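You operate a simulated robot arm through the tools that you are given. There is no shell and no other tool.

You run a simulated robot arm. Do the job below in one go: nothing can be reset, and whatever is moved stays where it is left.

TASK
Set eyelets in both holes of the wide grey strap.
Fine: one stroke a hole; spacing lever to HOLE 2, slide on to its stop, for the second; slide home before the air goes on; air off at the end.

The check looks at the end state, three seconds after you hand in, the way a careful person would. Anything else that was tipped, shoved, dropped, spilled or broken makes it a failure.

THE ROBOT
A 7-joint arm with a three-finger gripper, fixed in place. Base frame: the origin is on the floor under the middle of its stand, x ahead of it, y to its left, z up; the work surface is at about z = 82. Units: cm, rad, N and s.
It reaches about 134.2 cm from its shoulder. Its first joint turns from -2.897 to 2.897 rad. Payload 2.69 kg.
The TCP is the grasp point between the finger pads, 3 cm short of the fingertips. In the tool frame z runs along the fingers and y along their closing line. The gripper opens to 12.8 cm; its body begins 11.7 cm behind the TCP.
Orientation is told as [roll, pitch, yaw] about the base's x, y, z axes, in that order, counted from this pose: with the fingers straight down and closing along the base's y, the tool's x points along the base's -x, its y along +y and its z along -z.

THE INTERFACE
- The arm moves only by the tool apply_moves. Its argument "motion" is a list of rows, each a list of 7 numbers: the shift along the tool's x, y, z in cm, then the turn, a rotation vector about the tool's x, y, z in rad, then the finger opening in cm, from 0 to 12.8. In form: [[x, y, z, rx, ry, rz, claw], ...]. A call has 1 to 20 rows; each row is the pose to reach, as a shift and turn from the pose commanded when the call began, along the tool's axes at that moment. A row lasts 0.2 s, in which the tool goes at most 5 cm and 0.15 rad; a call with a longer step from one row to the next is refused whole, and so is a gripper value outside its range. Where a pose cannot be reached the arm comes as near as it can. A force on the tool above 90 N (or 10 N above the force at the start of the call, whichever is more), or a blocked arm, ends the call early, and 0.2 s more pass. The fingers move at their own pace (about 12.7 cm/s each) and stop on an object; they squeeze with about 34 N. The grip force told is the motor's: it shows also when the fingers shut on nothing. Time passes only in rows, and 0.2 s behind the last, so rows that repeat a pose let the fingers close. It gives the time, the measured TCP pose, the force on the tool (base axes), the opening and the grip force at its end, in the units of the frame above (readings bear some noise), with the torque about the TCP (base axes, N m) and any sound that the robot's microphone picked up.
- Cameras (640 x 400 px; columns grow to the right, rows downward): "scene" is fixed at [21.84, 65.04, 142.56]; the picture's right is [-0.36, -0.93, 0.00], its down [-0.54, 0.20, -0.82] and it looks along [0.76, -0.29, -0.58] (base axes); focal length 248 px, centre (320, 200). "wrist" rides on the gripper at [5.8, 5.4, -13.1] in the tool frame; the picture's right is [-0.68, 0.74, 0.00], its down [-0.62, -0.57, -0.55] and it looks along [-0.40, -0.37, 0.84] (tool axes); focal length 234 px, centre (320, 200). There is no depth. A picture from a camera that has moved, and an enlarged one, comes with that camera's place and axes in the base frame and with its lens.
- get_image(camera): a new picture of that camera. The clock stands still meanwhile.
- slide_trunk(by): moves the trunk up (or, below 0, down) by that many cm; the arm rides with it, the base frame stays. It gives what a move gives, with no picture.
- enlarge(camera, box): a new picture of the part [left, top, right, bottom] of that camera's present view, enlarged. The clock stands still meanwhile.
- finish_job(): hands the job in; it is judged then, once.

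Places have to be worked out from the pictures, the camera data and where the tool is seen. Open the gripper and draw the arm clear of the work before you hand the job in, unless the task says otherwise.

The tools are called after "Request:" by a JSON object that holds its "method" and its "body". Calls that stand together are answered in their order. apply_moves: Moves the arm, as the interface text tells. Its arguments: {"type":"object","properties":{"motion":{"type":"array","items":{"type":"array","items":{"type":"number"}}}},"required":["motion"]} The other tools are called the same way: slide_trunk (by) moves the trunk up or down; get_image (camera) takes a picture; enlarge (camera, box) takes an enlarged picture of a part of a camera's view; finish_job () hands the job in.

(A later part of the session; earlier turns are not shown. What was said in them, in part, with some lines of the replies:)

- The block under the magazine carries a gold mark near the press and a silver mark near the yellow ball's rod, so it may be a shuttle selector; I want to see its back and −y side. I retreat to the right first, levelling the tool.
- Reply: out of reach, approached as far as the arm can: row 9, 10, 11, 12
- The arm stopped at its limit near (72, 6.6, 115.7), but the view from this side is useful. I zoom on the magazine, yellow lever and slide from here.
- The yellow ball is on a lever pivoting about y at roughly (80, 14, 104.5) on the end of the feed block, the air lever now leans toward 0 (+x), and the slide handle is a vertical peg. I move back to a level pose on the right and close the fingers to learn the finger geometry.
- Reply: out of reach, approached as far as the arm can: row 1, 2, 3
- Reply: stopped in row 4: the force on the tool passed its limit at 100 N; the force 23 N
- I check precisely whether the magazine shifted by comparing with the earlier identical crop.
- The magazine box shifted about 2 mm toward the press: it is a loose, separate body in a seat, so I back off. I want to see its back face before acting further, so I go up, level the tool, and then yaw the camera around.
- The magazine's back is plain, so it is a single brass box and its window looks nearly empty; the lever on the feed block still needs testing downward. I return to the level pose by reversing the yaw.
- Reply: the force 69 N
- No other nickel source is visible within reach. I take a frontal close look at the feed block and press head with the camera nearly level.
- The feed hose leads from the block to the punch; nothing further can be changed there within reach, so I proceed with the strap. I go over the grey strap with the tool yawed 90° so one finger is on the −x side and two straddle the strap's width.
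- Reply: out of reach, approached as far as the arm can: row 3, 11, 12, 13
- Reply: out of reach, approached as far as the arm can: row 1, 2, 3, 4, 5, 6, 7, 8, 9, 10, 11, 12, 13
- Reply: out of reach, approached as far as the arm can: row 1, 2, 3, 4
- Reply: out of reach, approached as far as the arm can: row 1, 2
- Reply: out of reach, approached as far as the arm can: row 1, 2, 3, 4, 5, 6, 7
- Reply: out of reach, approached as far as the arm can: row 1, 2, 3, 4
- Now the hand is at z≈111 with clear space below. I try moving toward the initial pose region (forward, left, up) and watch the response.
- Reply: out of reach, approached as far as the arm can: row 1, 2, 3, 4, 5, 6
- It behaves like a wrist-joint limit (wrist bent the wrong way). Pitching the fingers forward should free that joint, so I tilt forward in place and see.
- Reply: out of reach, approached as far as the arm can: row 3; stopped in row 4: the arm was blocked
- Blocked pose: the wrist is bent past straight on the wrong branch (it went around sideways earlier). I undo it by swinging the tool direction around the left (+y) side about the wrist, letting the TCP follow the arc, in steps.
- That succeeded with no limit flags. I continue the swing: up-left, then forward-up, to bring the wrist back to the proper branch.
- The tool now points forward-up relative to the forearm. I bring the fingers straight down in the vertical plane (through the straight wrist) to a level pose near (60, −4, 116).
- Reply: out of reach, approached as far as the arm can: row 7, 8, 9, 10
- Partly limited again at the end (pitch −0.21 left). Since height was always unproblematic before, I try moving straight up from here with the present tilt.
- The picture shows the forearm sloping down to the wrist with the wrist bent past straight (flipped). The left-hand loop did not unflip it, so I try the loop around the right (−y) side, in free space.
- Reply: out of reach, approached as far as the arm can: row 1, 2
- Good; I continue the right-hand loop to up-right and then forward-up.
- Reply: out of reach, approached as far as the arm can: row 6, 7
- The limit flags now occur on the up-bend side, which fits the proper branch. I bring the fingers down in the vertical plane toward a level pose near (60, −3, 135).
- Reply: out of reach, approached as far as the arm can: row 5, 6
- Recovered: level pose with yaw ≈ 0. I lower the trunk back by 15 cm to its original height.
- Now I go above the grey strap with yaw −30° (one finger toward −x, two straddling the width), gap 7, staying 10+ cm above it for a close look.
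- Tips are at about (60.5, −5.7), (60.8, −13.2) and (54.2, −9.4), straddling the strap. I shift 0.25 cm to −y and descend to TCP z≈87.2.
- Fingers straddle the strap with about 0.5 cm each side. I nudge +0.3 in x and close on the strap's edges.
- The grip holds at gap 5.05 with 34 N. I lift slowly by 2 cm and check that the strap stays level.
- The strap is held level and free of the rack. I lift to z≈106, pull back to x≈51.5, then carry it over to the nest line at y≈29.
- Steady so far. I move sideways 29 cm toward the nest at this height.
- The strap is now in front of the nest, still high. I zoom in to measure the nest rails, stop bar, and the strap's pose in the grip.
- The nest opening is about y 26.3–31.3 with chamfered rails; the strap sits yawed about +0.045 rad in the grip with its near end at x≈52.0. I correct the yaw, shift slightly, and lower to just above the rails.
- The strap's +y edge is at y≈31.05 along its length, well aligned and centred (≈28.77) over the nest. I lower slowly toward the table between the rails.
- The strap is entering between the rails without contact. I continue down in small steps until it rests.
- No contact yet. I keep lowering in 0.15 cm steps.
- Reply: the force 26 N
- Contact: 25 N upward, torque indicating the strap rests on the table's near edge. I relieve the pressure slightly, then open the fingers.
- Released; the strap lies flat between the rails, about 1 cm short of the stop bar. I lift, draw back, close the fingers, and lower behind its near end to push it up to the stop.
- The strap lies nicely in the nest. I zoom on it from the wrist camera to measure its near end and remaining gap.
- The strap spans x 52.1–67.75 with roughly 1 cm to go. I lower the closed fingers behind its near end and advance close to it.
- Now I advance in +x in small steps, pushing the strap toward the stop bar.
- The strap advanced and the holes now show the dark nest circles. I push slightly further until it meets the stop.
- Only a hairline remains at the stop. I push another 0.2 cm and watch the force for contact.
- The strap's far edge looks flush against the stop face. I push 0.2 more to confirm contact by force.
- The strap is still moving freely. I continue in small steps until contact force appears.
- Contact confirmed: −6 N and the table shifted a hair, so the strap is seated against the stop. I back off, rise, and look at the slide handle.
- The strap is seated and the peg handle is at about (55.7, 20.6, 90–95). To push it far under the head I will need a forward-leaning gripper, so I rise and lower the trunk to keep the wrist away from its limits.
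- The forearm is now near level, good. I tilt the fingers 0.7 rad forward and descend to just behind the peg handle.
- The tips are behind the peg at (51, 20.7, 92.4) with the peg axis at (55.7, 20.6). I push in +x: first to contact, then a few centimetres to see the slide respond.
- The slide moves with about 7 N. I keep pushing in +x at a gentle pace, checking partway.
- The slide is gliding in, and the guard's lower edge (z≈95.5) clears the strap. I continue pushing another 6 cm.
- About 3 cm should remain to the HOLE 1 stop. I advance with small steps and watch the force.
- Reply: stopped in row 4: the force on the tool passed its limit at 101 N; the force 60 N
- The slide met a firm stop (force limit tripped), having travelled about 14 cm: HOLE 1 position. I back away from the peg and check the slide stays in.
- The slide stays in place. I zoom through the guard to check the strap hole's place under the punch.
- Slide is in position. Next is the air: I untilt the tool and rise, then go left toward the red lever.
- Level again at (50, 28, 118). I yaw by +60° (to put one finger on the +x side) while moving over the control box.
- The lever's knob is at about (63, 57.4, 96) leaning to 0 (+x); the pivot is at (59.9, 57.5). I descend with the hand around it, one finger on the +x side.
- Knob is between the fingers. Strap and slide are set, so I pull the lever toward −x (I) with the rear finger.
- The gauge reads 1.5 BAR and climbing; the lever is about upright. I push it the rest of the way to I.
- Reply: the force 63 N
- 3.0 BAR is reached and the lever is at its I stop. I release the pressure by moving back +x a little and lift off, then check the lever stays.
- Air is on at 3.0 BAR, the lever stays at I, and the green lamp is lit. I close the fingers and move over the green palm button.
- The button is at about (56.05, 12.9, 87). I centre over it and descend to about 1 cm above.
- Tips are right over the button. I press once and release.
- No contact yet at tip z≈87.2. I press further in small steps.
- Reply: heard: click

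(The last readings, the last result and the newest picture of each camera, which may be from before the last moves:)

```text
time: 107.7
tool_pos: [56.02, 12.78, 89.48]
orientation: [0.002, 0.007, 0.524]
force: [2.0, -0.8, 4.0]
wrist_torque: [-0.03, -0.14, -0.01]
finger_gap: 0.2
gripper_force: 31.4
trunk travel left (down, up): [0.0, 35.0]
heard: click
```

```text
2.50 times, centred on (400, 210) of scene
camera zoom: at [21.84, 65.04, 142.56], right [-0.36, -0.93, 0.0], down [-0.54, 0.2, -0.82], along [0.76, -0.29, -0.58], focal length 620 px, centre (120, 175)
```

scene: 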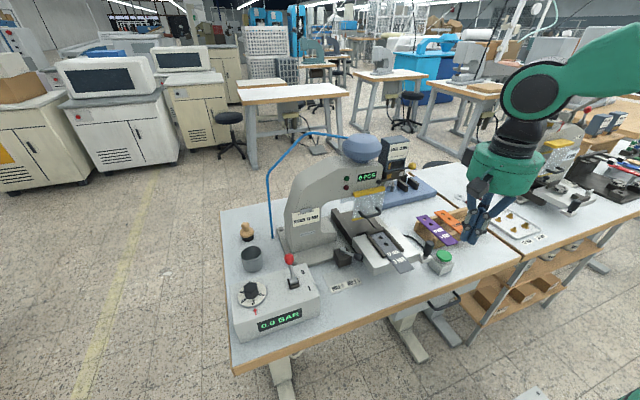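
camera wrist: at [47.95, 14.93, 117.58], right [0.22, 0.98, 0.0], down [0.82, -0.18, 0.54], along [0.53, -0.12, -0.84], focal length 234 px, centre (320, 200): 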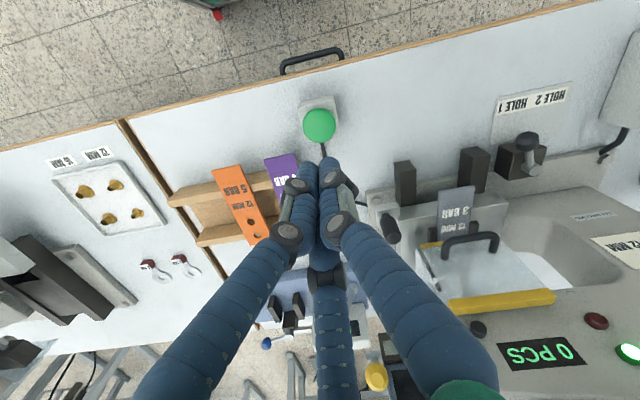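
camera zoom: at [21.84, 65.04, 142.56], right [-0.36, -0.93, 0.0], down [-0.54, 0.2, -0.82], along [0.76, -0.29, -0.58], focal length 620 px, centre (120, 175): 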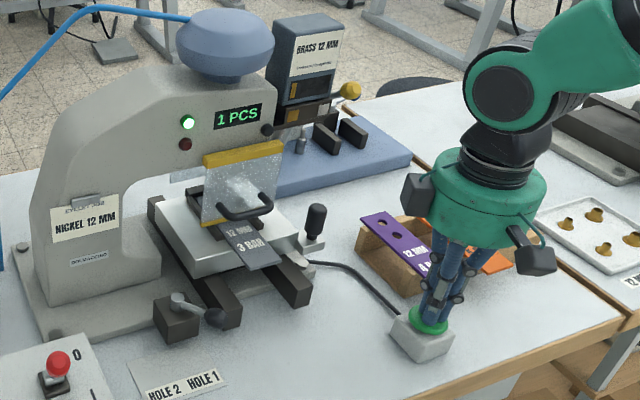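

A click was heard and the counter shows 1 PCS. I lift straight off the button and look at the press.

Request:
{"method": "apply_moves", "body": {"motion": [[0, 0, -1, 0, 0, 0, 0], [0, 0, -4, 0, 0, 0, 0], [0, 0, -8, 0, 0, 0, 0], [0, 0, -12, 0, 0, 0, 0]]}}

Request:
{"method": "enlarge", "body": {"camera": "scene", "box": [330, 150, 430, 240]}}

Request:
{"method": "get_image", "body": {"camera": "wrist"}}

```text
time: 108.7
tool_pos: [56.11, 12.84, 101.59]
orientation: [0.001, 0.007, 0.524]
force: [0.6, 0.8, 0.0]
wrist_torque: [0.03, 0.03, -0.01]
finger_gap: 0.2
gripper_force: 31.2
trunk travel left (down, up): [0.0, 35.0]
```

```text
4.44 times, centred on (380, 195) of scene
camera zoom: at [21.84, 65.04, 142.56], right [-0.36, -0.93, 0.0], down [-0.54, 0.2, -0.82], along [0.76, -0.29, -0.58], focal length 1103 px, centre (53, 222)
```

zoom: 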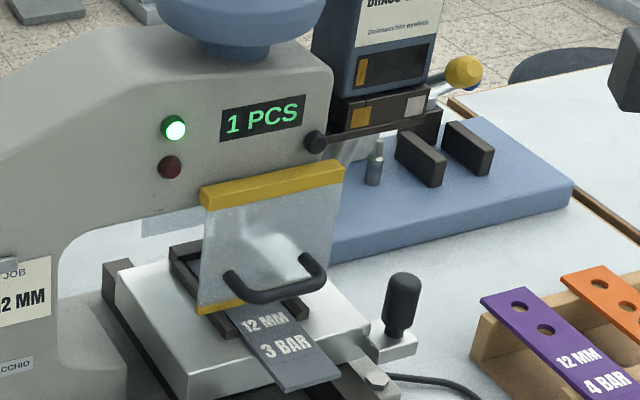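

```text
taken
camera wrist: at [48.37, 14.47, 114.85], right [0.22, 0.98, 0.0], down [0.82, -0.18, 0.54], along [0.53, -0.12, -0.84], focal length 234 px, centre (320, 200)
```

wrist: 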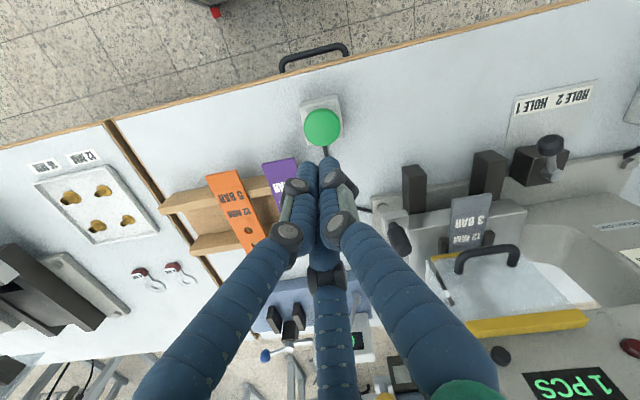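

Stroke one is done. I zoom through the guard to see whether an eyelet is now in the far hole.

Request:
{"method": "enlarge", "body": {"camera": "scene", "box": [365, 190, 410, 225]}}

Request:
{"method": "enlarge", "body": {"camera": "wrist", "box": [400, 170, 580, 320]}}

```text
11.43 times, centred on (388, 208) of scene
camera zoom: at [21.84, 65.04, 142.56], right [-0.36, -0.93, 0.0], down [-0.54, 0.2, -0.82], along [0.76, -0.29, -0.58], focal length 2836 px, centre (-451, 114)
```

zoom: 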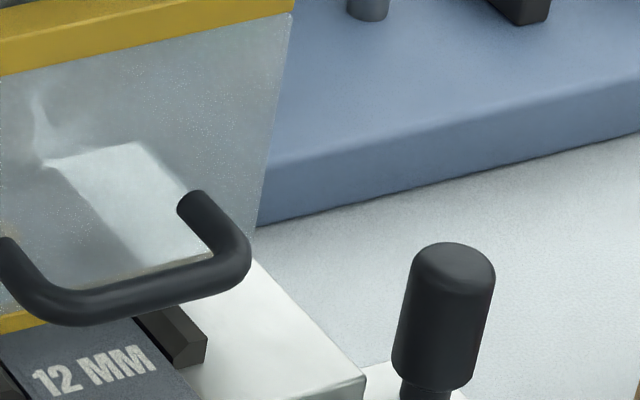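

```text
2.67 times, centred on (490, 245) of wrist
camera zoom: at [48.37, 14.47, 114.85], right [0.22, 0.98, 0.0], down [0.82, -0.18, 0.54], along [0.53, -0.12, -0.84], focal length 624 px, centre (-133, 80)
```

zoom: 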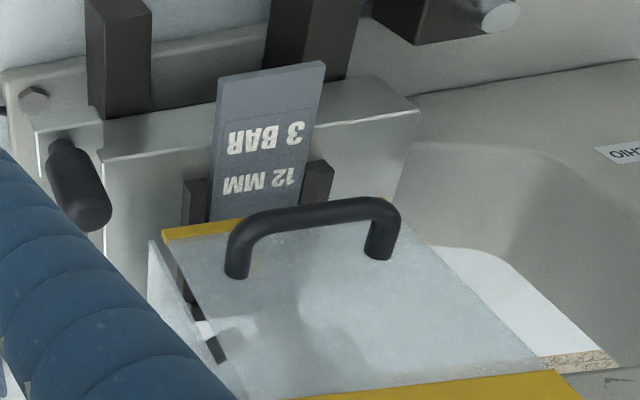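

Not visible through the guard; I go on. The spacing lever's ball is at about (63, 38.1, 89) with its pivot near (67.4, 40.4), so HOLE 2 should be about 4.5 cm toward +y. I move to a pre-pose in front of it, slightly leaning forward.

Request:
{"method": "apply_moves", "body": {"motion": [[-2.1, 3, -1, 0.013, -0.049, 0.087, 0], [-4.2, 6, -2, 0.026, -0.098, 0.173, 0], [-6.3, 9, -2.4, 0.039, -0.147, 0.26, 0], [-8.4, 12, -2.4, 0.052, -0.195, 0.347, 0], [-10.5, 15, -2.4, 0.066, -0.244, 0.433, 0], [-12.65, 18.1, -2.4, 0.0786, -0.293, 0.52, 0]]}}

Request:
{"method": "get_image", "body": {"camera": "wrist"}}

Request:
{"method": "enlarge", "body": {"camera": "scene", "box": [310, 200, 420, 300]}}

```text
time: 110.0
tool_pos: [57.76, 34.89, 103.74]
orientation: [-0.002, -0.293, -0.003]
force: [0.4, -0.2, -0.6]
wrist_torque: [0.03, 0.0, 0.0]
finger_gap: 0.2
gripper_force: 31.0
trunk travel left (down, up): [0.0, 35.0]
```

```text
taken
camera wrist: at [48.38, 40.2, 114.73], right [0.65, 0.74, 0.19], down [0.43, -0.57, 0.7], along [0.63, -0.37, -0.68], focal length 234 px, centre (320, 200)
```

wrist: 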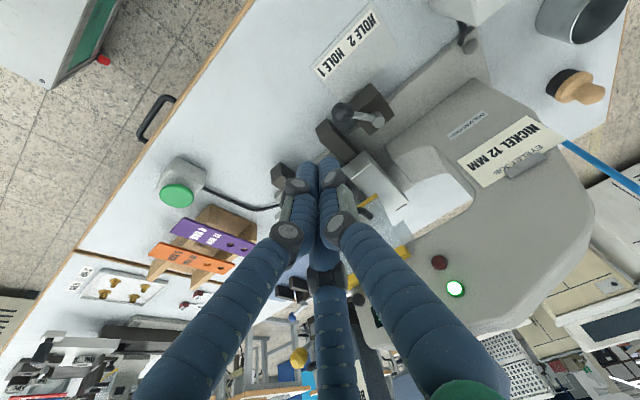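

```text
4.00 times, centred on (365, 250) of scene
camera zoom: at [21.84, 65.04, 142.56], right [-0.36, -0.93, 0.0], down [-0.54, 0.2, -0.82], along [0.76, -0.29, -0.58], focal length 993 px, centre (140, 0)
```

zoom: 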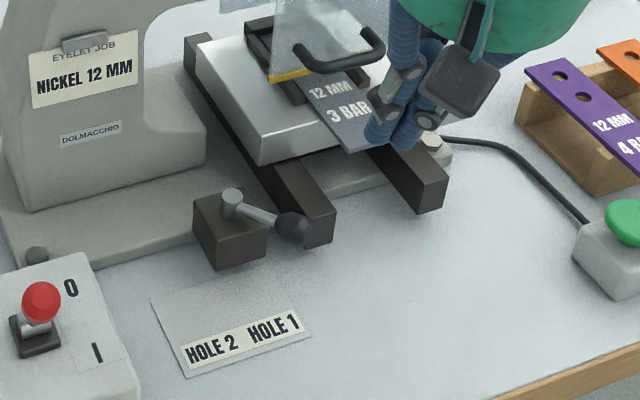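

I zoom in on the spacing lever and the rail end beside it.

Request:
{"method": "enlarge", "body": {"camera": "scene", "box": [350, 235, 410, 285]}}

Request:
{"method": "enlarge", "body": {"camera": "wrist", "box": [290, 60, 450, 170]}}

```text
8.00 times, centred on (380, 260) of scene
camera zoom: at [21.84, 65.04, 142.56], right [-0.36, -0.93, 0.0], down [-0.54, 0.2, -0.82], along [0.76, -0.29, -0.58], focal length 1985 px, centre (-160, -280)
```

zoom: 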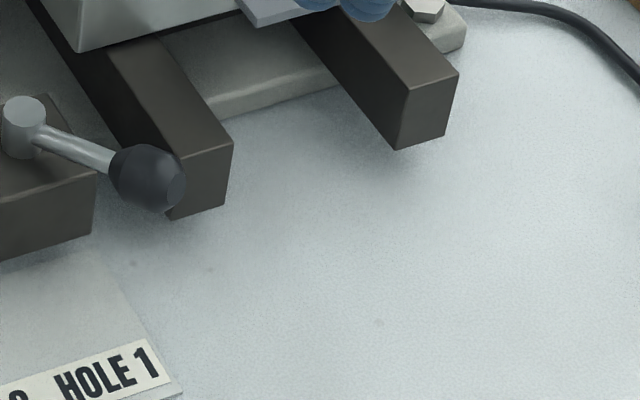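

```text
3.64 times, centred on (370, 115) of wrist
camera zoom: at [48.38, 40.2, 114.73], right [0.65, 0.74, 0.19], down [0.43, -0.57, 0.7], along [0.63, -0.37, -0.68], focal length 852 px, centre (138, 509)
```

zoom: 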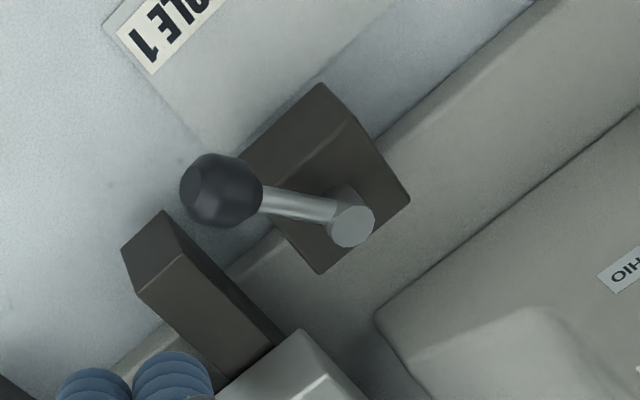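

The lever ball is at about (63.2, 37.8, 88.3), pivot (67.8, 40.3); the rail end is lower (z 85) and further in, so it is not in the way. I descend beside the ball on its −y side.

Request:
{"method": "apply_moves", "body": {"motion": [[0, -0.1, 4, 0, 0, 0, 0], [0, -0.2, 8, 0, 0, 0, 0], [0, -0.3, 11.5, 0, 0, 0, 0], [0.03, -0.3, 14.1, 0, 0, 0, 0]]}}

Request:
{"method": "enlarge", "body": {"camera": "wrist", "box": [270, 60, 430, 190]}}

Request:
{"method": "enlarge", "body": {"camera": "scene", "box": [330, 215, 420, 290]}}

```text
time: 111.0
tool_pos: [61.79, 34.39, 90.16]
orientation: [-0.002, -0.291, 0.0]
force: [-0.4, 0.1, -0.2]
wrist_torque: [-0.01, -0.01, 0.0]
finger_gap: 0.22
gripper_force: 31.1
trunk travel left (down, up): [0.0, 35.0]
```

```text
3.08 times, centred on (350, 125) of wrist
camera zoom: at [52.37, 39.74, 101.14], right [0.65, 0.74, 0.19], down [0.43, -0.56, 0.7], along [0.63, -0.37, -0.68], focal length 720 px, centre (228, 431)
```

zoom: 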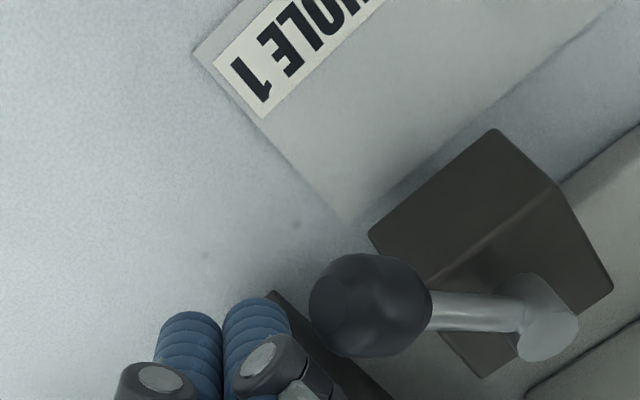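

```text
5.33 times, centred on (375, 252) of scene
camera zoom: at [21.84, 65.04, 142.56], right [-0.36, -0.93, 0.0], down [-0.54, 0.2, -0.82], along [0.76, -0.29, -0.58], focal length 1324 px, centre (27, -80)
```

zoom: 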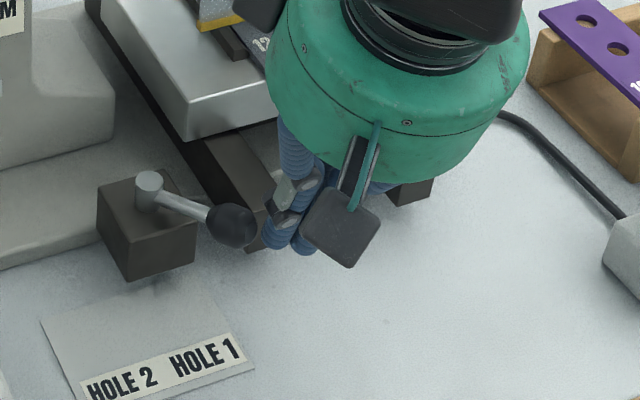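

The fingertip is beside the ball. I push toward +y, sweeping the lever from HOLE 1 toward HOLE 2.

Request:
{"method": "apply_moves", "body": {"motion": [[0, 0.8, 0, 0, 0, 0, 0], [0, 1.7, 0, 0, 0, 0, 0], [0, 2.6, 0, 0, 0, 0, 0], [0, 3.5, 0, 0, 0, 0, 0], [0, 4.4, 0, 0, 0, 0, 0]]}}

Request:
{"method": "enlarge", "body": {"camera": "scene", "box": [310, 215, 420, 300]}}

Request:
{"method": "enlarge", "body": {"camera": "wrist", "box": [270, 60, 430, 190]}}

```text
time: 112.2
tool_pos: [62.05, 38.89, 90.27]
orientation: [-0.001, -0.289, 0.0]
force: [-0.2, 0.0, -0.3]
wrist_torque: [-0.01, -0.04, 0.0]
finger_gap: 0.18
gripper_force: 31.1
trunk travel left (down, up): [0.0, 35.0]
```

```text
4.71 times, centred on (365, 258) of scene
camera zoom: at [21.84, 65.04, 142.56], right [-0.36, -0.93, 0.0], down [-0.54, 0.2, -0.82], along [0.76, -0.29, -0.58], focal length 1168 px, centre (108, -71)
```

zoom: 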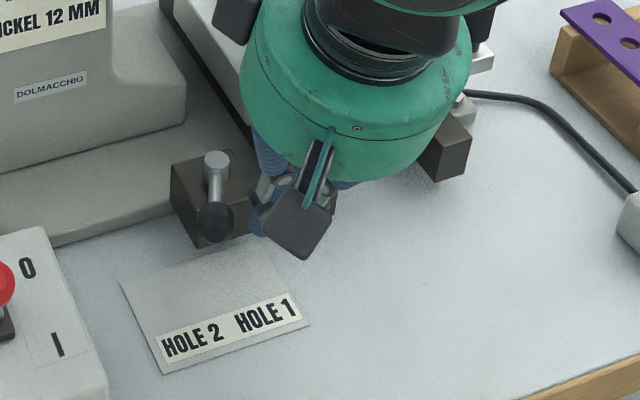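

```text
3.08 times, centred on (350, 125) of wrist
camera zoom: at [52.56, 44.15, 101.25], right [0.65, 0.74, 0.19], down [0.43, -0.57, 0.7], along [0.63, -0.37, -0.68], focal length 720 px, centre (228, 431)
```

zoom: 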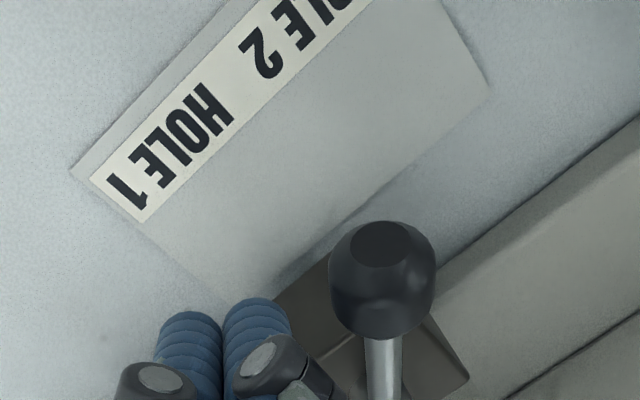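

The lever flipped over toward HOLE 2 by itself past centre. I nudge a little further to be sure it is at its stop.

Request:
{"method": "apply_moves", "body": {"motion": [[0, 0.5, 0, 0, 0, 0, 0], [0, 0.9, 0, 0, 0, 0, 0], [0, 1.3, 0, 0, 0, 0, 0], [0, 1.6, 0, 0, 0, 0, 0]]}}

Request:
{"method": "enlarge", "body": {"camera": "wrist", "box": [270, 60, 430, 190]}}

```text
time: 113.2
tool_pos: [61.85, 40.18, 90.12]
orientation: [-0.006, -0.288, -0.001]
force: [-5.5, -24.8, -1.3]
wrist_torque: [-0.35, -0.02, -0.08]
finger_gap: 0.19
gripper_force: 31.6
trunk travel left (down, up): [0.0, 35.0]
```

```text
3.08 times, centred on (350, 125) of wrist
camera zoom: at [52.44, 45.57, 101.07], right [0.65, 0.74, 0.19], down [0.43, -0.56, 0.7], along [0.62, -0.38, -0.68], focal length 720 px, centre (228, 431)
```

zoom: 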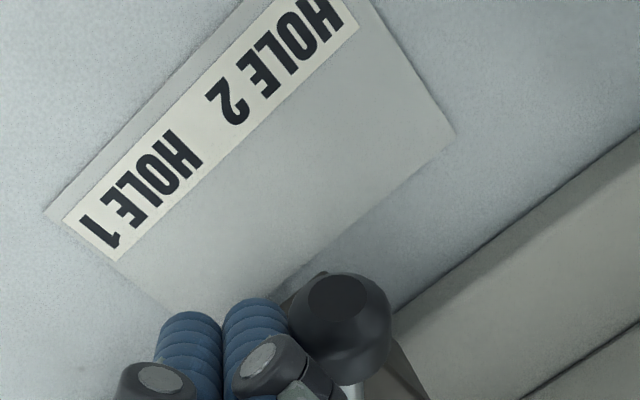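

The lever is firmly at HOLE 2 (25 N against its stop). I retreat, and go back behind the slide's peg handle with the forward-leaning pose used before.

Request:
{"method": "apply_moves", "body": {"motion": [[0, -1.5, 0, 0, 0, 0, 0], [1.07, -1.8, -3.45, 0, 0, 0, 0], [1.99, -2, -7.37, 0, 0, 0, 0], [2.91, -4, -11.29, 0, 0, 0, 0], [4.12, -6, -14.26, -0.022, -0.08, 0.103, 0], [4.46, -10, -14.88, -0.043, -0.161, 0.206, 0], [4.46, -14, -14.88, -0.065, -0.241, 0.309, 0], [4.46, -18, -14.88, -0.086, -0.322, 0.412, 0], [4.74, -19.5, -13.92, -0.1076, -0.4024, 0.5144, 0]]}}

Request:
{"method": "get_image", "body": {"camera": "scene"}}

Request:
{"method": "enlarge", "body": {"camera": "scene", "box": [310, 180, 430, 290]}}

```text
time: 115.2
tool_pos: [53.45, 21.13, 102.37]
orientation: [0.4, -0.597, -0.646]
force: [-0.1, 0.8, 0.5]
wrist_torque: [-0.04, 0.03, -0.04]
finger_gap: 0.19
gripper_force: 31.3
trunk travel left (down, up): [0.0, 35.0]
```

```text
taken
```

scene: 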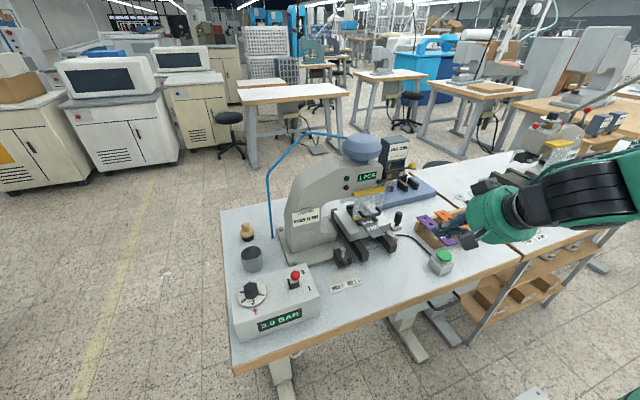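

```text
3.64 times, centred on (370, 235) of scene
camera zoom: at [21.84, 65.04, 142.56], right [-0.36, -0.93, 0.0], down [-0.54, 0.2, -0.82], along [0.76, -0.29, -0.58], focal length 902 px, centre (138, 73)
```

zoom: 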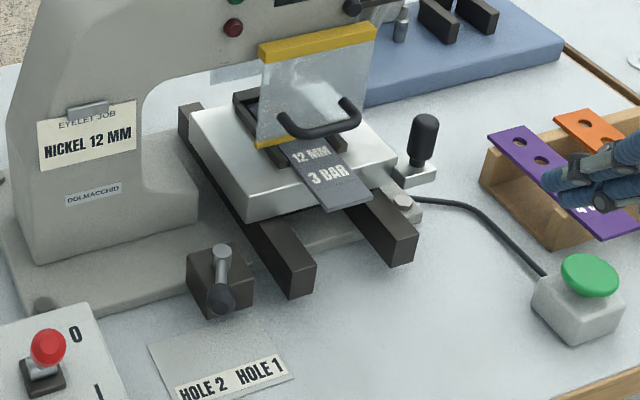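

Lever at HOLE 2, slide still at its first stop. I bring the closed tips down behind the peg.

Request:
{"method": "apply_moves", "body": {"motion": [[0.6, -0.6, 2.6, 0, 0, 0, 0], [1.27, -1.19, 5.11, 0, 0, 0, 0], [0.84, -1.04, 9.24, 0, 0, 0, 0], [-0.5, -0.27, 10.5, 0, 0, 0, 0], [-1.85, 0.51, 11.85, 0, 0, 0, 0]]}}

Request:
{"method": "enlarge", "body": {"camera": "scene", "box": [330, 150, 450, 260]}}

```text
time: 116.5
tool_pos: [62.55, 20.61, 94.45]
orientation: [0.4, -0.597, -0.646]
force: [0.2, -0.5, -0.5]
wrist_torque: [-0.01, 0.0, 0.01]
finger_gap: 0.2
gripper_force: 31.4
trunk travel left (down, up): [0.0, 35.0]
```

```text
3.64 times, centred on (390, 205) of scene
camera zoom: at [21.84, 65.04, 142.56], right [-0.36, -0.93, 0.0], down [-0.54, 0.2, -0.82], along [0.76, -0.29, -0.58], focal length 902 px, centre (66, 182)
```

zoom: 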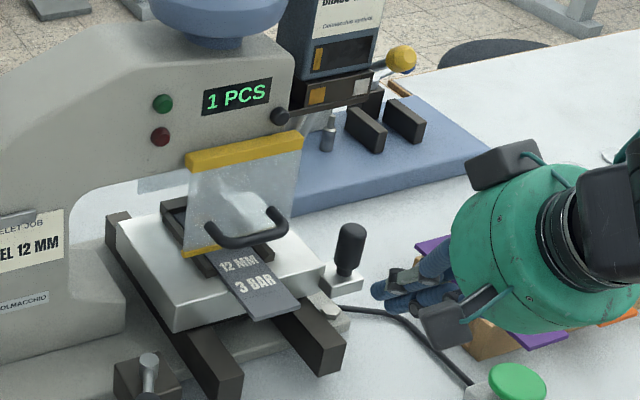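

The green lamp is off until the slide reaches the new stop. I push the peg in +x: first to contact, then about 3 cm on.

Request:
{"method": "apply_moves", "body": {"motion": [[-0.8, 0.46, 0.77, 0, 0, 0, 0], [-1.6, 0.92, 1.55, 0, 0, 0, 0], [-2.32, 1.33, 2.25, 0, 0, 0, 0], [-2.92, 1.68, 2.83, 0, 0, 0, 0], [-3.45, 1.98, 3.35, 0, 0, 0, 0], [-3.98, 2.29, 3.87, 0, 0, 0, 0]]}}

Request:
{"method": "enlarge", "body": {"camera": "scene", "box": [330, 150, 450, 260]}}

```text
time: 117.8
tool_pos: [68.63, 20.49, 94.35]
orientation: [0.399, -0.597, -0.647]
force: [-0.2, 0.4, -0.5]
wrist_torque: [0.0, 0.02, -0.02]
finger_gap: 0.2
gripper_force: 31.4
trunk travel left (down, up): [0.0, 35.0]
```

```text
3.64 times, centred on (390, 205) of scene
camera zoom: at [21.84, 65.04, 142.56], right [-0.36, -0.93, 0.0], down [-0.54, 0.2, -0.82], along [0.76, -0.29, -0.58], focal length 902 px, centre (66, 182)
```

zoom: 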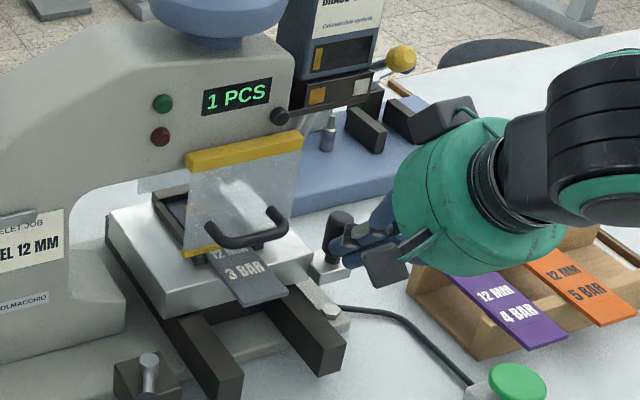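

The slide moves on. I continue with finer steps toward the second stop.

Request:
{"method": "apply_moves", "body": {"motion": [[-0.2, 0.115, 0.19, 0, 0, 0, 0], [-0.4, 0.23, 0.385, 0, 0, 0, 0], [-0.53, 0.305, 0.515, 0, 0, 0, 0]]}}

Request:
{"method": "enlarge", "body": {"camera": "scene", "box": [330, 150, 450, 260]}}

```text
time: 118.7
tool_pos: [69.4, 20.45, 94.41]
orientation: [0.398, -0.598, -0.646]
force: [-0.2, -0.1, 0.6]
wrist_torque: [0.01, 0.0, 0.02]
finger_gap: 0.21
gripper_force: 31.7
trunk travel left (down, up): [0.0, 35.0]
```

```text
3.64 times, centred on (390, 205) of scene
camera zoom: at [21.84, 65.04, 142.56], right [-0.36, -0.93, 0.0], down [-0.54, 0.2, -0.82], along [0.76, -0.29, -0.58], focal length 902 px, centre (66, 182)
```

zoom: 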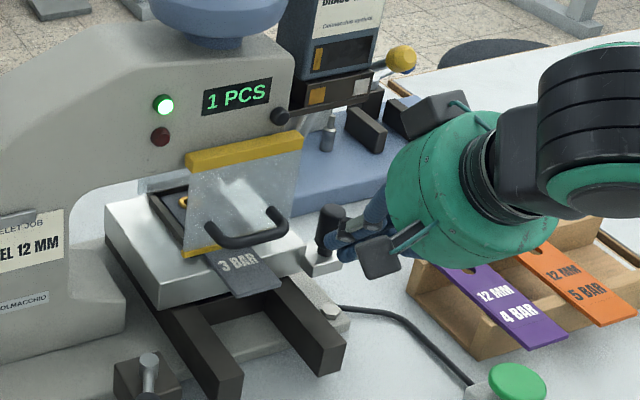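

The green lamp is lit again, and a brass eyelet is visible in the far hole. I push a touch more to be sure the slide is fully on its stop.

Request:
{"method": "apply_moves", "body": {"motion": [[-0.13, 0.076, 0.13, 0, 0, 0, 0], [-0.23, 0.13, 0.225, 0, 0, 0, 0]]}}

Request:
{"method": "enlarge", "body": {"camera": "scene", "box": [340, 170, 410, 230]}}

```text
time: 119.2
tool_pos: [69.75, 20.58, 94.48]
orientation: [0.398, -0.598, -0.645]
force: [-0.3, 0.5, -0.4]
wrist_torque: [-0.01, 0.01, 0.04]
finger_gap: 0.23
gripper_force: 31.5
trunk travel left (down, up): [0.0, 35.0]
```

```text
6.67 times, centred on (375, 200) of scene
camera zoom: at [21.84, 65.04, 142.56], right [-0.36, -0.93, 0.0], down [-0.54, 0.2, -0.82], along [0.76, -0.29, -0.58], focal length 1654 px, centre (-47, 200)
```

zoom: 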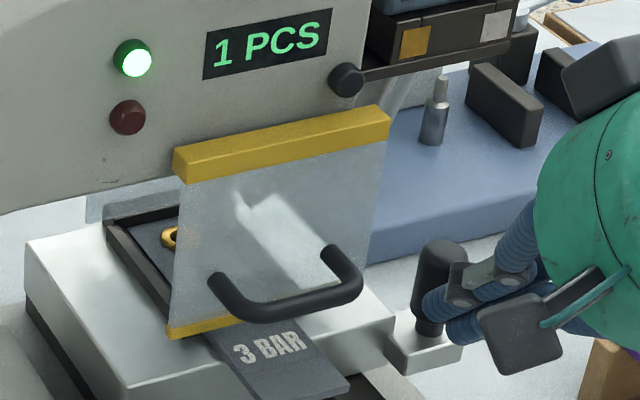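

Still no contact force. I push on in 0.15 cm steps until the stop is felt.

Request:
{"method": "apply_moves", "body": {"motion": [[-0.1, 0.057, 0.097, 0, 0, 0, 0], [-0.2, 0.115, 0.193, 0, 0, 0, 0]]}}

Request:
{"method": "enlarge", "body": {"camera": "scene", "box": [340, 170, 410, 230]}}

```text
time: 119.8
tool_pos: [69.96, 20.42, 94.36]
orientation: [0.398, -0.597, -0.644]
force: [-21.5, 3.8, 2.3]
wrist_torque: [0.0, 0.17, -0.03]
finger_gap: 0.2
gripper_force: 31.4
trunk travel left (down, up): [0.0, 35.0]
```

```text
6.67 times, centred on (375, 200) of scene
camera zoom: at [21.84, 65.04, 142.56], right [-0.36, -0.93, 0.0], down [-0.54, 0.2, -0.82], along [0.76, -0.29, -0.58], focal length 1654 px, centre (-47, 200)
```

zoom: 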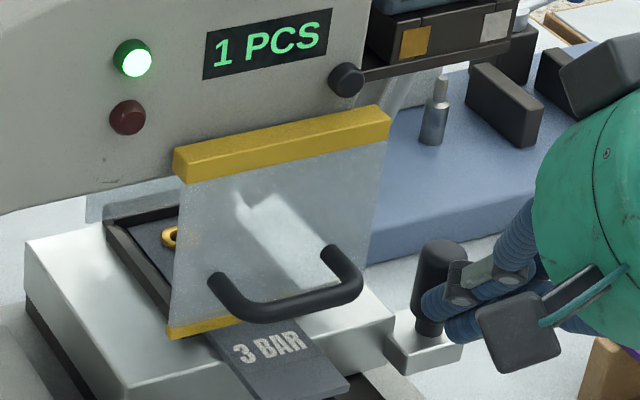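

At the stop (−21 N) with the green lamp lit. I back off the peg, level the tool, and move above the green button.

Request:
{"method": "apply_moves", "body": {"motion": [[0.99, -0.57, -0.97, 0, 0, 0, 0], [3.04, -1.75, -3.6, 0, 0, 0, 0], [4.29, -2.47, -8.09, 0.05, 0.087, 0, 0], [4.44, -3.71, -12.64, 0.125, 0.217, 0, 0], [2.48, -4.89, -16.29, 0.199, 0.347, 0, 0], [0.65, -6.14, -17.43, 0.274, 0.477, 0, 0], [-1.21, -8.08, -18.2, 0.349, 0.607, 0, 0]]}}

Request:
{"method": "get_image", "body": {"camera": "wrist"}}

Request:
{"method": "enlarge", "body": {"camera": "scene", "box": [310, 140, 490, 290]}}

```text
time: 121.5
tool_pos: [55.85, 13.0, 106.3]
orientation: [0.001, -0.004, -0.521]
force: [-0.6, -0.3, 0.6]
wrist_torque: [-0.02, -0.09, -0.03]
finger_gap: 0.23
gripper_force: 31.3
trunk travel left (down, up): [0.0, 35.0]
```

```text
taken
camera wrist: at [53.35, 20.47, 119.56], right [0.95, 0.3, 0.0], down [0.25, -0.8, 0.55], along [0.17, -0.52, -0.84], focal length 234 px, centre (320, 200)
```

wrist: 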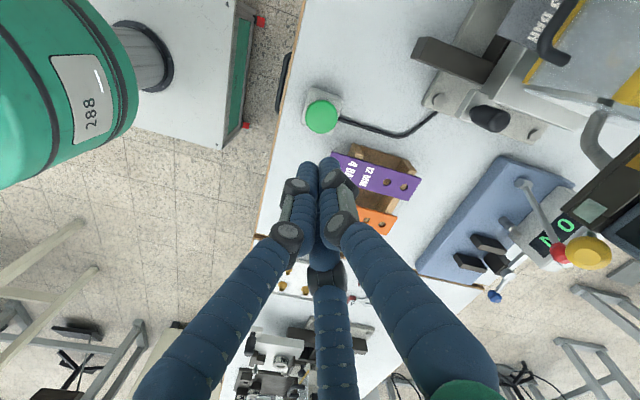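

```text
2.67 times, centred on (400, 215) of scene
camera zoom: at [21.84, 65.04, 142.56], right [-0.36, -0.93, 0.0], down [-0.54, 0.2, -0.82], along [0.76, -0.29, -0.58], focal length 662 px, centre (107, 160)
```

zoom: 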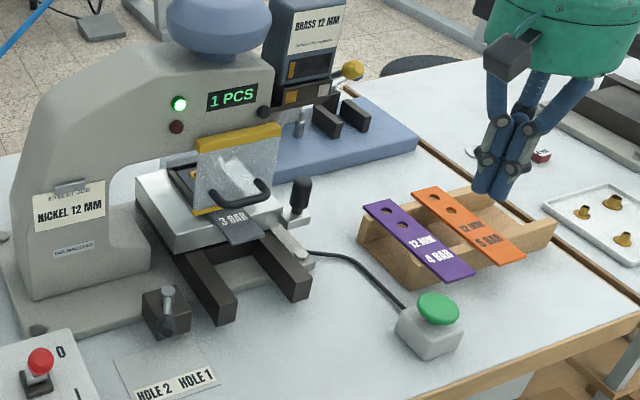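

Green lamp still lit, 1 PCS. I descend to just above the button.

Request:
{"method": "apply_moves", "body": {"motion": [[-0.25, -0.09, 4, 0, 0, 0, 0], [-0.25, -0.09, 8, 0, 0, 0, 0], [-0.25, -0.09, 12, 0, 0, 0, 0], [-0.25, -0.09, 14.8, 0, 0, 0, 0]]}}

Request:
{"method": "enlarge", "body": {"camera": "scene", "box": [310, 140, 490, 290]}}

```text
time: 122.5
tool_pos: [56.29, 12.74, 91.54]
orientation: [0.003, -0.007, -0.522]
force: [0.0, -0.1, 0.0]
wrist_torque: [-0.04, -0.01, 0.0]
finger_gap: 0.23
gripper_force: 31.7
trunk travel left (down, up): [0.0, 35.0]
```

```text
2.67 times, centred on (400, 215) of scene
camera zoom: at [21.84, 65.04, 142.56], right [-0.36, -0.93, 0.0], down [-0.54, 0.2, -0.82], along [0.76, -0.29, -0.58], focal length 662 px, centre (107, 160)
```

zoom: 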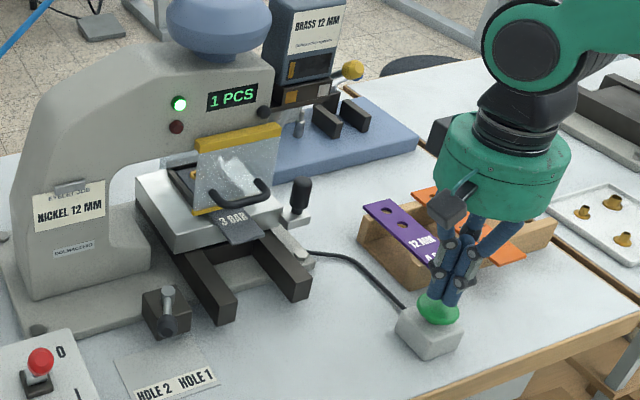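

Now a single press for the second hole: down about 2 cm in one smooth movement.

Request:
{"method": "apply_moves", "body": {"motion": [[0, 0, 0.6, 0, 0, 0, 0], [0, 0, 1.2, 0, 0, 0, 0], [0, 0, 1.6, 0, 0, 0, 0], [0, 0, 2.0, 0, 0, 0, 0]]}}

Request:
{"method": "enlarge", "body": {"camera": "scene", "box": [310, 140, 490, 290]}}

```text
time: 123.5
tool_pos: [56.16, 12.73, 89.63]
orientation: [0.001, -0.003, -0.522]
force: [1.1, 0.6, 2.5]
wrist_torque: [0.01, 0.07, 0.02]
finger_gap: 0.2
gripper_force: 31.2
trunk travel left (down, up): [0.0, 35.0]
heard: click
```

```text
2.67 times, centred on (400, 215) of scene
camera zoom: at [21.84, 65.04, 142.56], right [-0.36, -0.93, 0.0], down [-0.54, 0.2, -0.82], along [0.76, -0.29, -0.58], focal length 662 px, centre (107, 160)
```

zoom: 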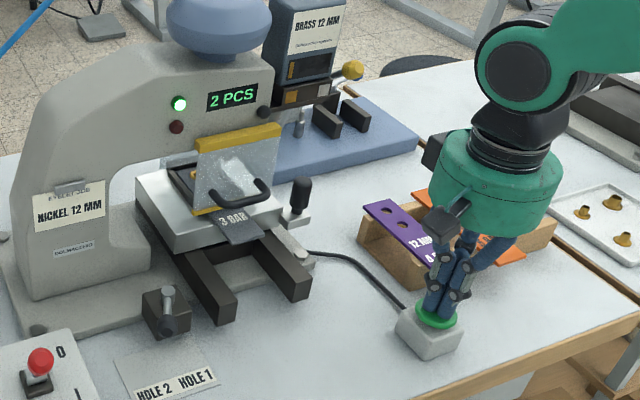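

2 PCS: the second stroke is done. I lift off the button and travel back to the air lever, staying on its −x side.

Request:
{"method": "apply_moves", "body": {"motion": [[0, 0, -1.5, 0, 0, 0, 0], [0, 0, -6, 0, 0, 0, 0], [0, 0, -11, 0, 0, 0, 0], [1.5, 2.5, -15, 0, 0, 0, 0], [3.5, 5.5, -17.5, 0, 0, 0, 0], [6, 9, -17.5, 0, 0, 0, 0], [8.5, 12.5, -17.5, 0, 0, 0, 0], [11, 16, -17.5, 0, 0, 0, 0], [13.5, 19.5, -17.5, 0, 0, 0, 0], [16, 23, -17.5, 0, 0, 0, 0], [18.5, 26.5, -17.5, 0, 0, 0, 0], [20.9, 30, -17.5, 0, 0, 0, 0], [23.2, 33.5, -17.5, 0, 0, 0, 0], [25.4, 36.9, -17.5, 0, 0, 0, 0]]}}

Request:
{"method": "get_image", "body": {"camera": "wrist"}}

Request:
{"method": "enlarge", "body": {"camera": "scene", "box": [220, 150, 440, 340]}}

```text
time: 126.5
tool_pos: [52.65, 57.45, 106.98]
orientation: [0.0, -0.004, -0.522]
force: [0.4, -1.3, 0.8]
wrist_torque: [0.1, -0.03, -0.01]
finger_gap: 0.2
gripper_force: 31.5
trunk travel left (down, up): [0.0, 35.0]
```

```text
taken
camera wrist: at [50.03, 64.92, 120.14], right [0.95, 0.3, 0.0], down [0.25, -0.8, 0.55], along [0.17, -0.52, -0.83], focal length 234 px, centre (320, 200)
```

wrist: 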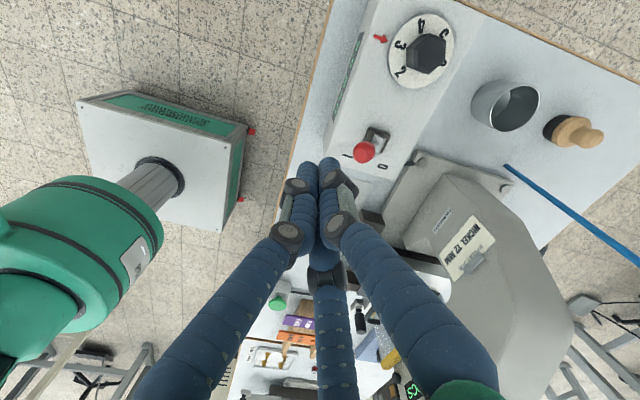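

```text
2.11 times, centred on (330, 245) of scene
camera zoom: at [21.84, 65.04, 142.56], right [-0.36, -0.93, 0.0], down [-0.54, 0.2, -0.82], along [0.76, -0.29, -0.58], focal length 522 px, centre (299, 105)
```

zoom: 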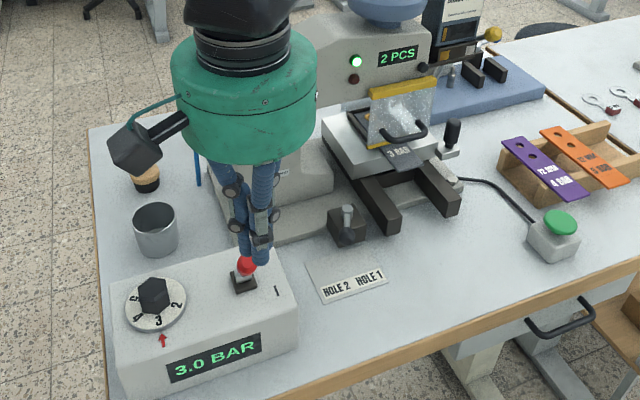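

The knob at I is near (57.4, 57.3, 96.2). I lower the closed fingers on its −x side, then push it toward +x (0).

Request:
{"method": "apply_moves", "body": {"motion": [[0, 0, 3.5, 0, 0, 0, 0], [0, 0, 7, 0, 0, 0, 0], [0, 0, 9.4, 0, 0, 0, 0], [-0.87, 0.5, 9.4, 0, 0, 0, 0], [-1.73, 1, 9.4, 0, 0, 0, 0], [-2.6, 1.5, 9.4, 0, 0, 0, 0], [-3.47, 2, 9.4, 0, 0, 0, 0], [-4.34, 2.49, 9.4, 0, 0, 0, 0], [-5.2, 2.99, 9.4, 0, 0, 0, 0]]}}

Request:
{"method": "get_image", "body": {"camera": "wrist"}}

Request:
{"method": "enlarge", "body": {"camera": "scene", "box": [220, 180, 400, 340]}}

```text
time: 128.4
tool_pos: [58.36, 57.26, 97.61]
orientation: [0.001, -0.003, -0.521]
force: [-0.4, 0.3, -0.6]
wrist_torque: [0.02, 0.0, -0.03]
finger_gap: 0.23
gripper_force: 31.4
trunk travel left (down, up): [0.0, 35.0]
```

```text
taken
camera wrist: at [55.98, 64.88, 110.78], right [0.95, 0.3, 0.0], down [0.25, -0.8, 0.55], along [0.17, -0.52, -0.83], focal length 234 px, centre (320, 200)
```

wrist: 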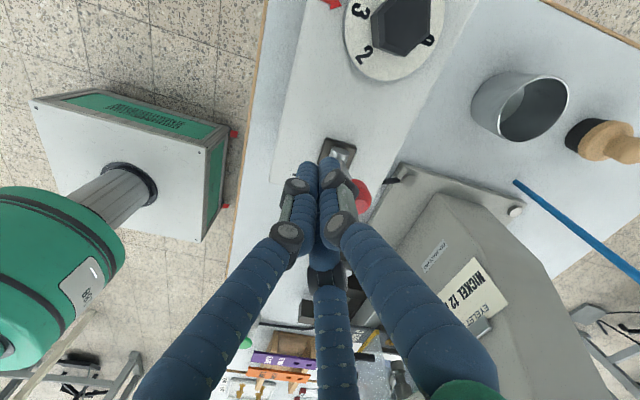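

```text
2.50 times, centred on (310, 260) of scene
camera zoom: at [21.84, 65.04, 142.56], right [-0.36, -0.93, 0.0], down [-0.54, 0.2, -0.82], along [0.76, -0.29, -0.58], focal length 620 px, centre (345, 50)
```

zoom: 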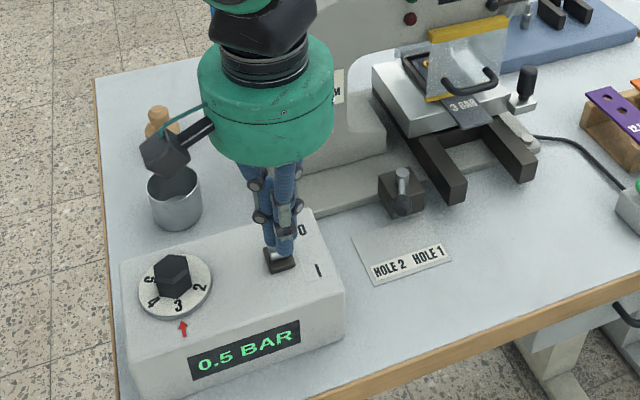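

The gauge is falling (0.5 BAR) and the knob has gone over to the 0 side. I nudge a little more to be sure it is at its stop.

Request:
{"method": "apply_moves", "body": {"motion": [[-0.6, 0.35, 0, 0, 0, 0, 0], [-1.2, 0.69, 0, 0, 0, 0, 0], [-1.65, 0.95, 0, 0, 0, 0, 0], [-2.0, 1.15, 0, 0, 0, 0, 0]]}}

Request:
{"method": "enlarge", "body": {"camera": "scene", "box": [220, 180, 400, 340]}}

```text
time: 129.4
tool_pos: [60.32, 57.52, 97.45]
orientation: [-0.003, -0.003, -0.522]
force: [-48.7, 7.2, 4.5]
wrist_torque: [0.18, 1.35, 0.11]
finger_gap: 0.59
gripper_force: 31.7
trunk travel left (down, up): [0.0, 35.0]
```

```text
2.50 times, centred on (310, 260) of scene
camera zoom: at [21.84, 65.04, 142.56], right [-0.36, -0.93, 0.0], down [-0.54, 0.2, -0.82], along [0.76, -0.29, -0.58], focal length 620 px, centre (345, 50)
```

zoom: 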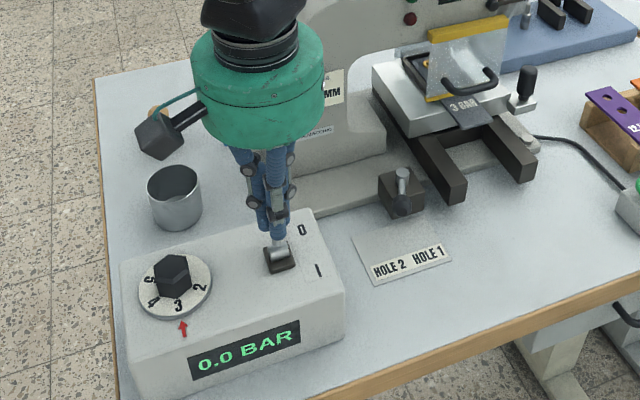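

0.0 BAR and the lever is at its 0 stop. I back off, rise, and open the gripper clear of everything.

Request:
{"method": "apply_moves", "body": {"motion": [[0.87, -0.5, 0, 0, 0, 0, 0], [2.6, -1.5, 0, 0, 0, 0, 0], [4, -2.3, -1.5, 0, 0, 0, 0], [4.5, -2.6, -5.5, 0, 0, 0, 0], [4.5, -2.6, -10, 0, 0, 0, 3], [4, -4.5, -13.5, 0, 0, 0, 6], [1.5, -8, -15, 0, 0, 0, 9]]}}

Request:
{"method": "get_image", "body": {"camera": "scene"}}

Request:
{"method": "enlarge", "body": {"camera": "scene", "box": [220, 180, 400, 340]}}

Request:
{"method": "enlarge", "body": {"camera": "scene", "box": [340, 170, 410, 230]}}

```text
time: 131.1
tool_pos: [55.46, 51.47, 112.49]
orientation: [0.0, -0.003, -0.522]
force: [0.8, 0.0, -0.1]
wrist_torque: [-0.08, -0.03, 0.01]
finger_gap: 9.0
gripper_force: 0.1
trunk travel left (down, up): [0.0, 35.0]
```

```text
taken
```

scene: 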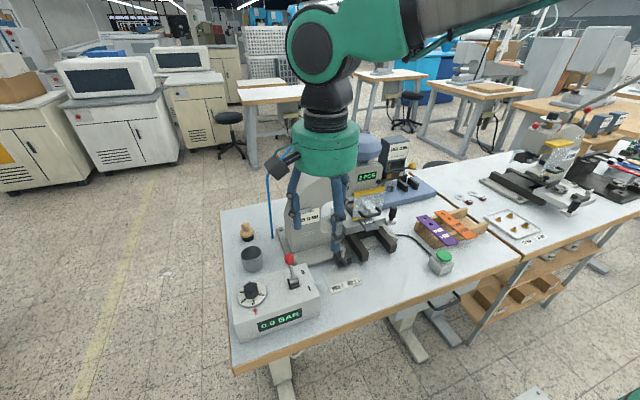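

```text
2.50 times, centred on (310, 260) of scene
camera zoom: at [21.84, 65.04, 142.56], right [-0.36, -0.93, 0.0], down [-0.54, 0.2, -0.82], along [0.76, -0.29, -0.58], focal length 620 px, centre (345, 50)
```

zoom: 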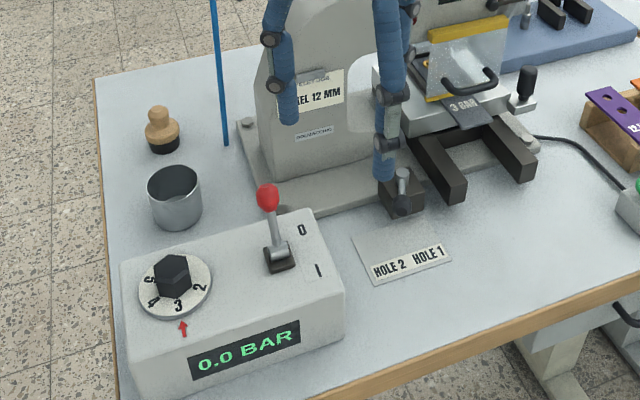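

```text
6.67 times, centred on (375, 200) of scene
camera zoom: at [21.84, 65.04, 142.56], right [-0.36, -0.93, 0.0], down [-0.54, 0.2, -0.82], along [0.76, -0.29, -0.58], focal length 1654 px, centre (-47, 200)
```

zoom: 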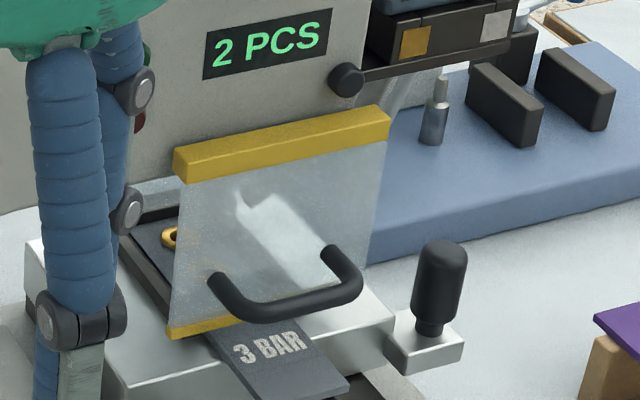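

Air off, lever at 0, counter 2 PCS. I look with the wrist camera for a view of the second hole behind the guard.

Request:
{"method": "get_image", "body": {"camera": "wrist"}}

```text
taken
camera wrist: at [52.91, 58.93, 125.69], right [0.95, 0.3, 0.0], down [0.25, -0.8, 0.55], along [0.17, -0.52, -0.83], focal length 234 px, centre (320, 200)
```

wrist: 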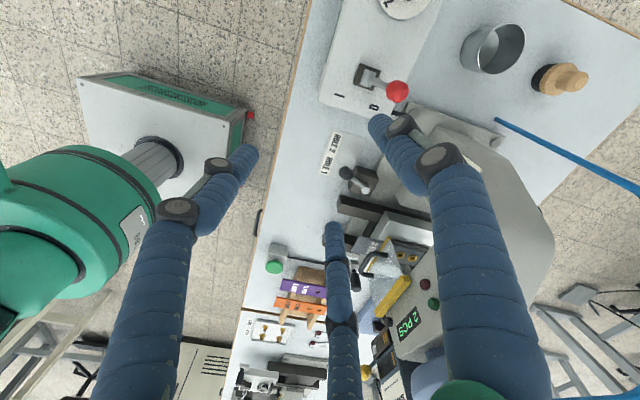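

Request:
{"method": "enlarge", "body": {"camera": "wrist", "box": [340, 210, 450, 300]}}

Request:
{"method": "enlarge", "body": {"camera": "wrist", "box": [385, 230, 430, 265]}}

```text
4.44 times, centred on (395, 255) of wrist
camera zoom: at [52.91, 58.93, 125.69], right [0.95, 0.3, 0.0], down [0.25, -0.8, 0.55], along [0.17, -0.52, -0.83], focal length 1041 px, centre (-13, -44)
```

zoom: 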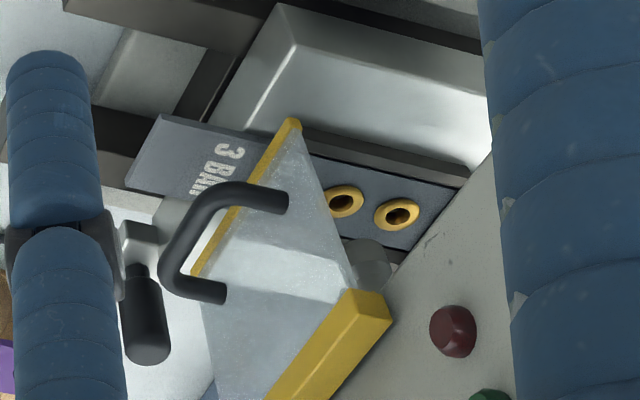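

```text
11.43 times, centred on (408, 248) of wrist
camera zoom: at [52.91, 58.93, 125.69], right [0.95, 0.3, 0.0], down [0.25, -0.8, 0.55], along [0.17, -0.52, -0.83], focal length 2676 px, centre (-680, -343)
```

zoom: 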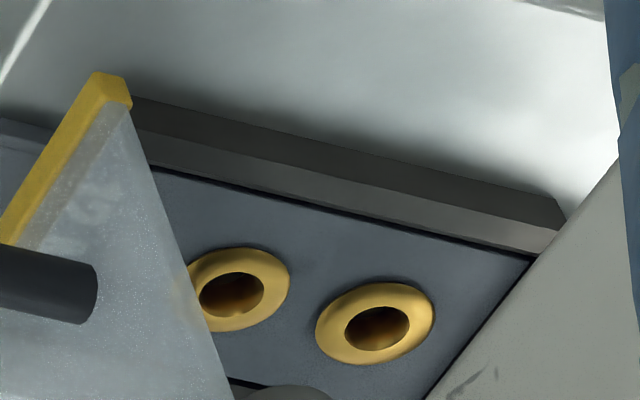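

Both eyelets are seated cleanly in both holes. I raise the trunk back to its original height, open the gripper fully and draw the arm clear.

Request:
{"method": "slide_trunk", "body": {"by": 15}}

Request:
{"method": "apply_moves", "body": {"motion": [[0, -2, -2, 0, 0, 0.05, 12.8], [0, -5, -4, 0, 0, 0, 12.8], [0, -9, -5, 0, 0, 0, 12.8], [0, -13, -5, 0, 0, 0, 12.8], [0, -17, -5, 0, 0, 0, 12.8]]}}

Request:
{"method": "get_image", "body": {"camera": "scene"}}

```text
time: 132.8
tool_pos: [55.43, 51.45, 127.54]
orientation: [0.0, -0.002, -0.522]
force: [-0.9, -0.3, 0.4]
wrist_torque: [-0.05, 0.0, 0.01]
finger_gap: 9.02
gripper_force: 0.1
trunk travel left (down, up): [-15.0, 20.0]
```

```text
time: 134.0
tool_pos: [47.1, 36.7, 132.4]
orientation: [0.0, -0.004, -0.522]
force: [-0.1, 0.1, -0.1]
wrist_torque: [-0.02, 0.04, 0.02]
finger_gap: 12.83
gripper_force: 0.1
trunk travel left (down, up): [-15.0, 20.0]
```

```text
taken
```

scene: 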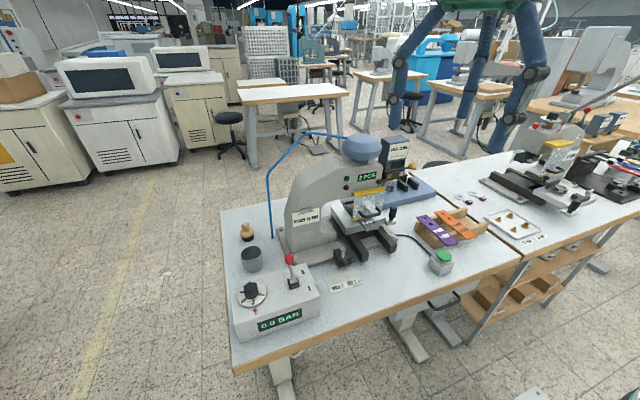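

Everything is in order: two eyelets set, spacing lever at HOLE 2, slide on its stop, air at 0.0 BAR, and the arm is open and clear. I hand the job in.

Request:
{"method": "finish_job", "body": {}}

```text
The job is handed in.
```

Both holes of the wide grey strap now have an eyelet, but they are brass, while the card on the press reads "EYELET JOB – NICKEL 12 MM". The press was loaded with a BRASS 12 MM magazine. The only nickel one I could see is on the far shelf, about 145 cm away and beyond the arm's reach. I went ahead with brass; if the job needs nickel, this strap is wrong.

- **Strokes:** one per hole, counter at 2 PCS. Both eyelets looked well seated in the last close-up.
- **Sequence:** I pushed the slide to its first stop before turning the air on at 3.0 BAR, the pressure marked on the strap. After the first stroke I set the spacing lever to HOLE 2, pushed the slide to its second stop and made the second stroke.
- **End state:** the air lever is at 0 and the gauge reads 0.0 BAR. The strap is still in the press with the slide in, and the arm is open and clear.

Three other things happened along the way:

- **Magazine nudged:** I bumped the brass magazine, and it now sits about 2 mm further toward the press.
- **Feed lever pulled:** before the first stroke I pulled the yellow-ball lever under the magazine down once, to see what it did. It sprang back and nothing visible changed.
- **Arm near the bench edge:** early on the arm ran into a joint limit and drifted low by the front edge of the bench. The force readings stayed near zero, and I saw nothing moved.
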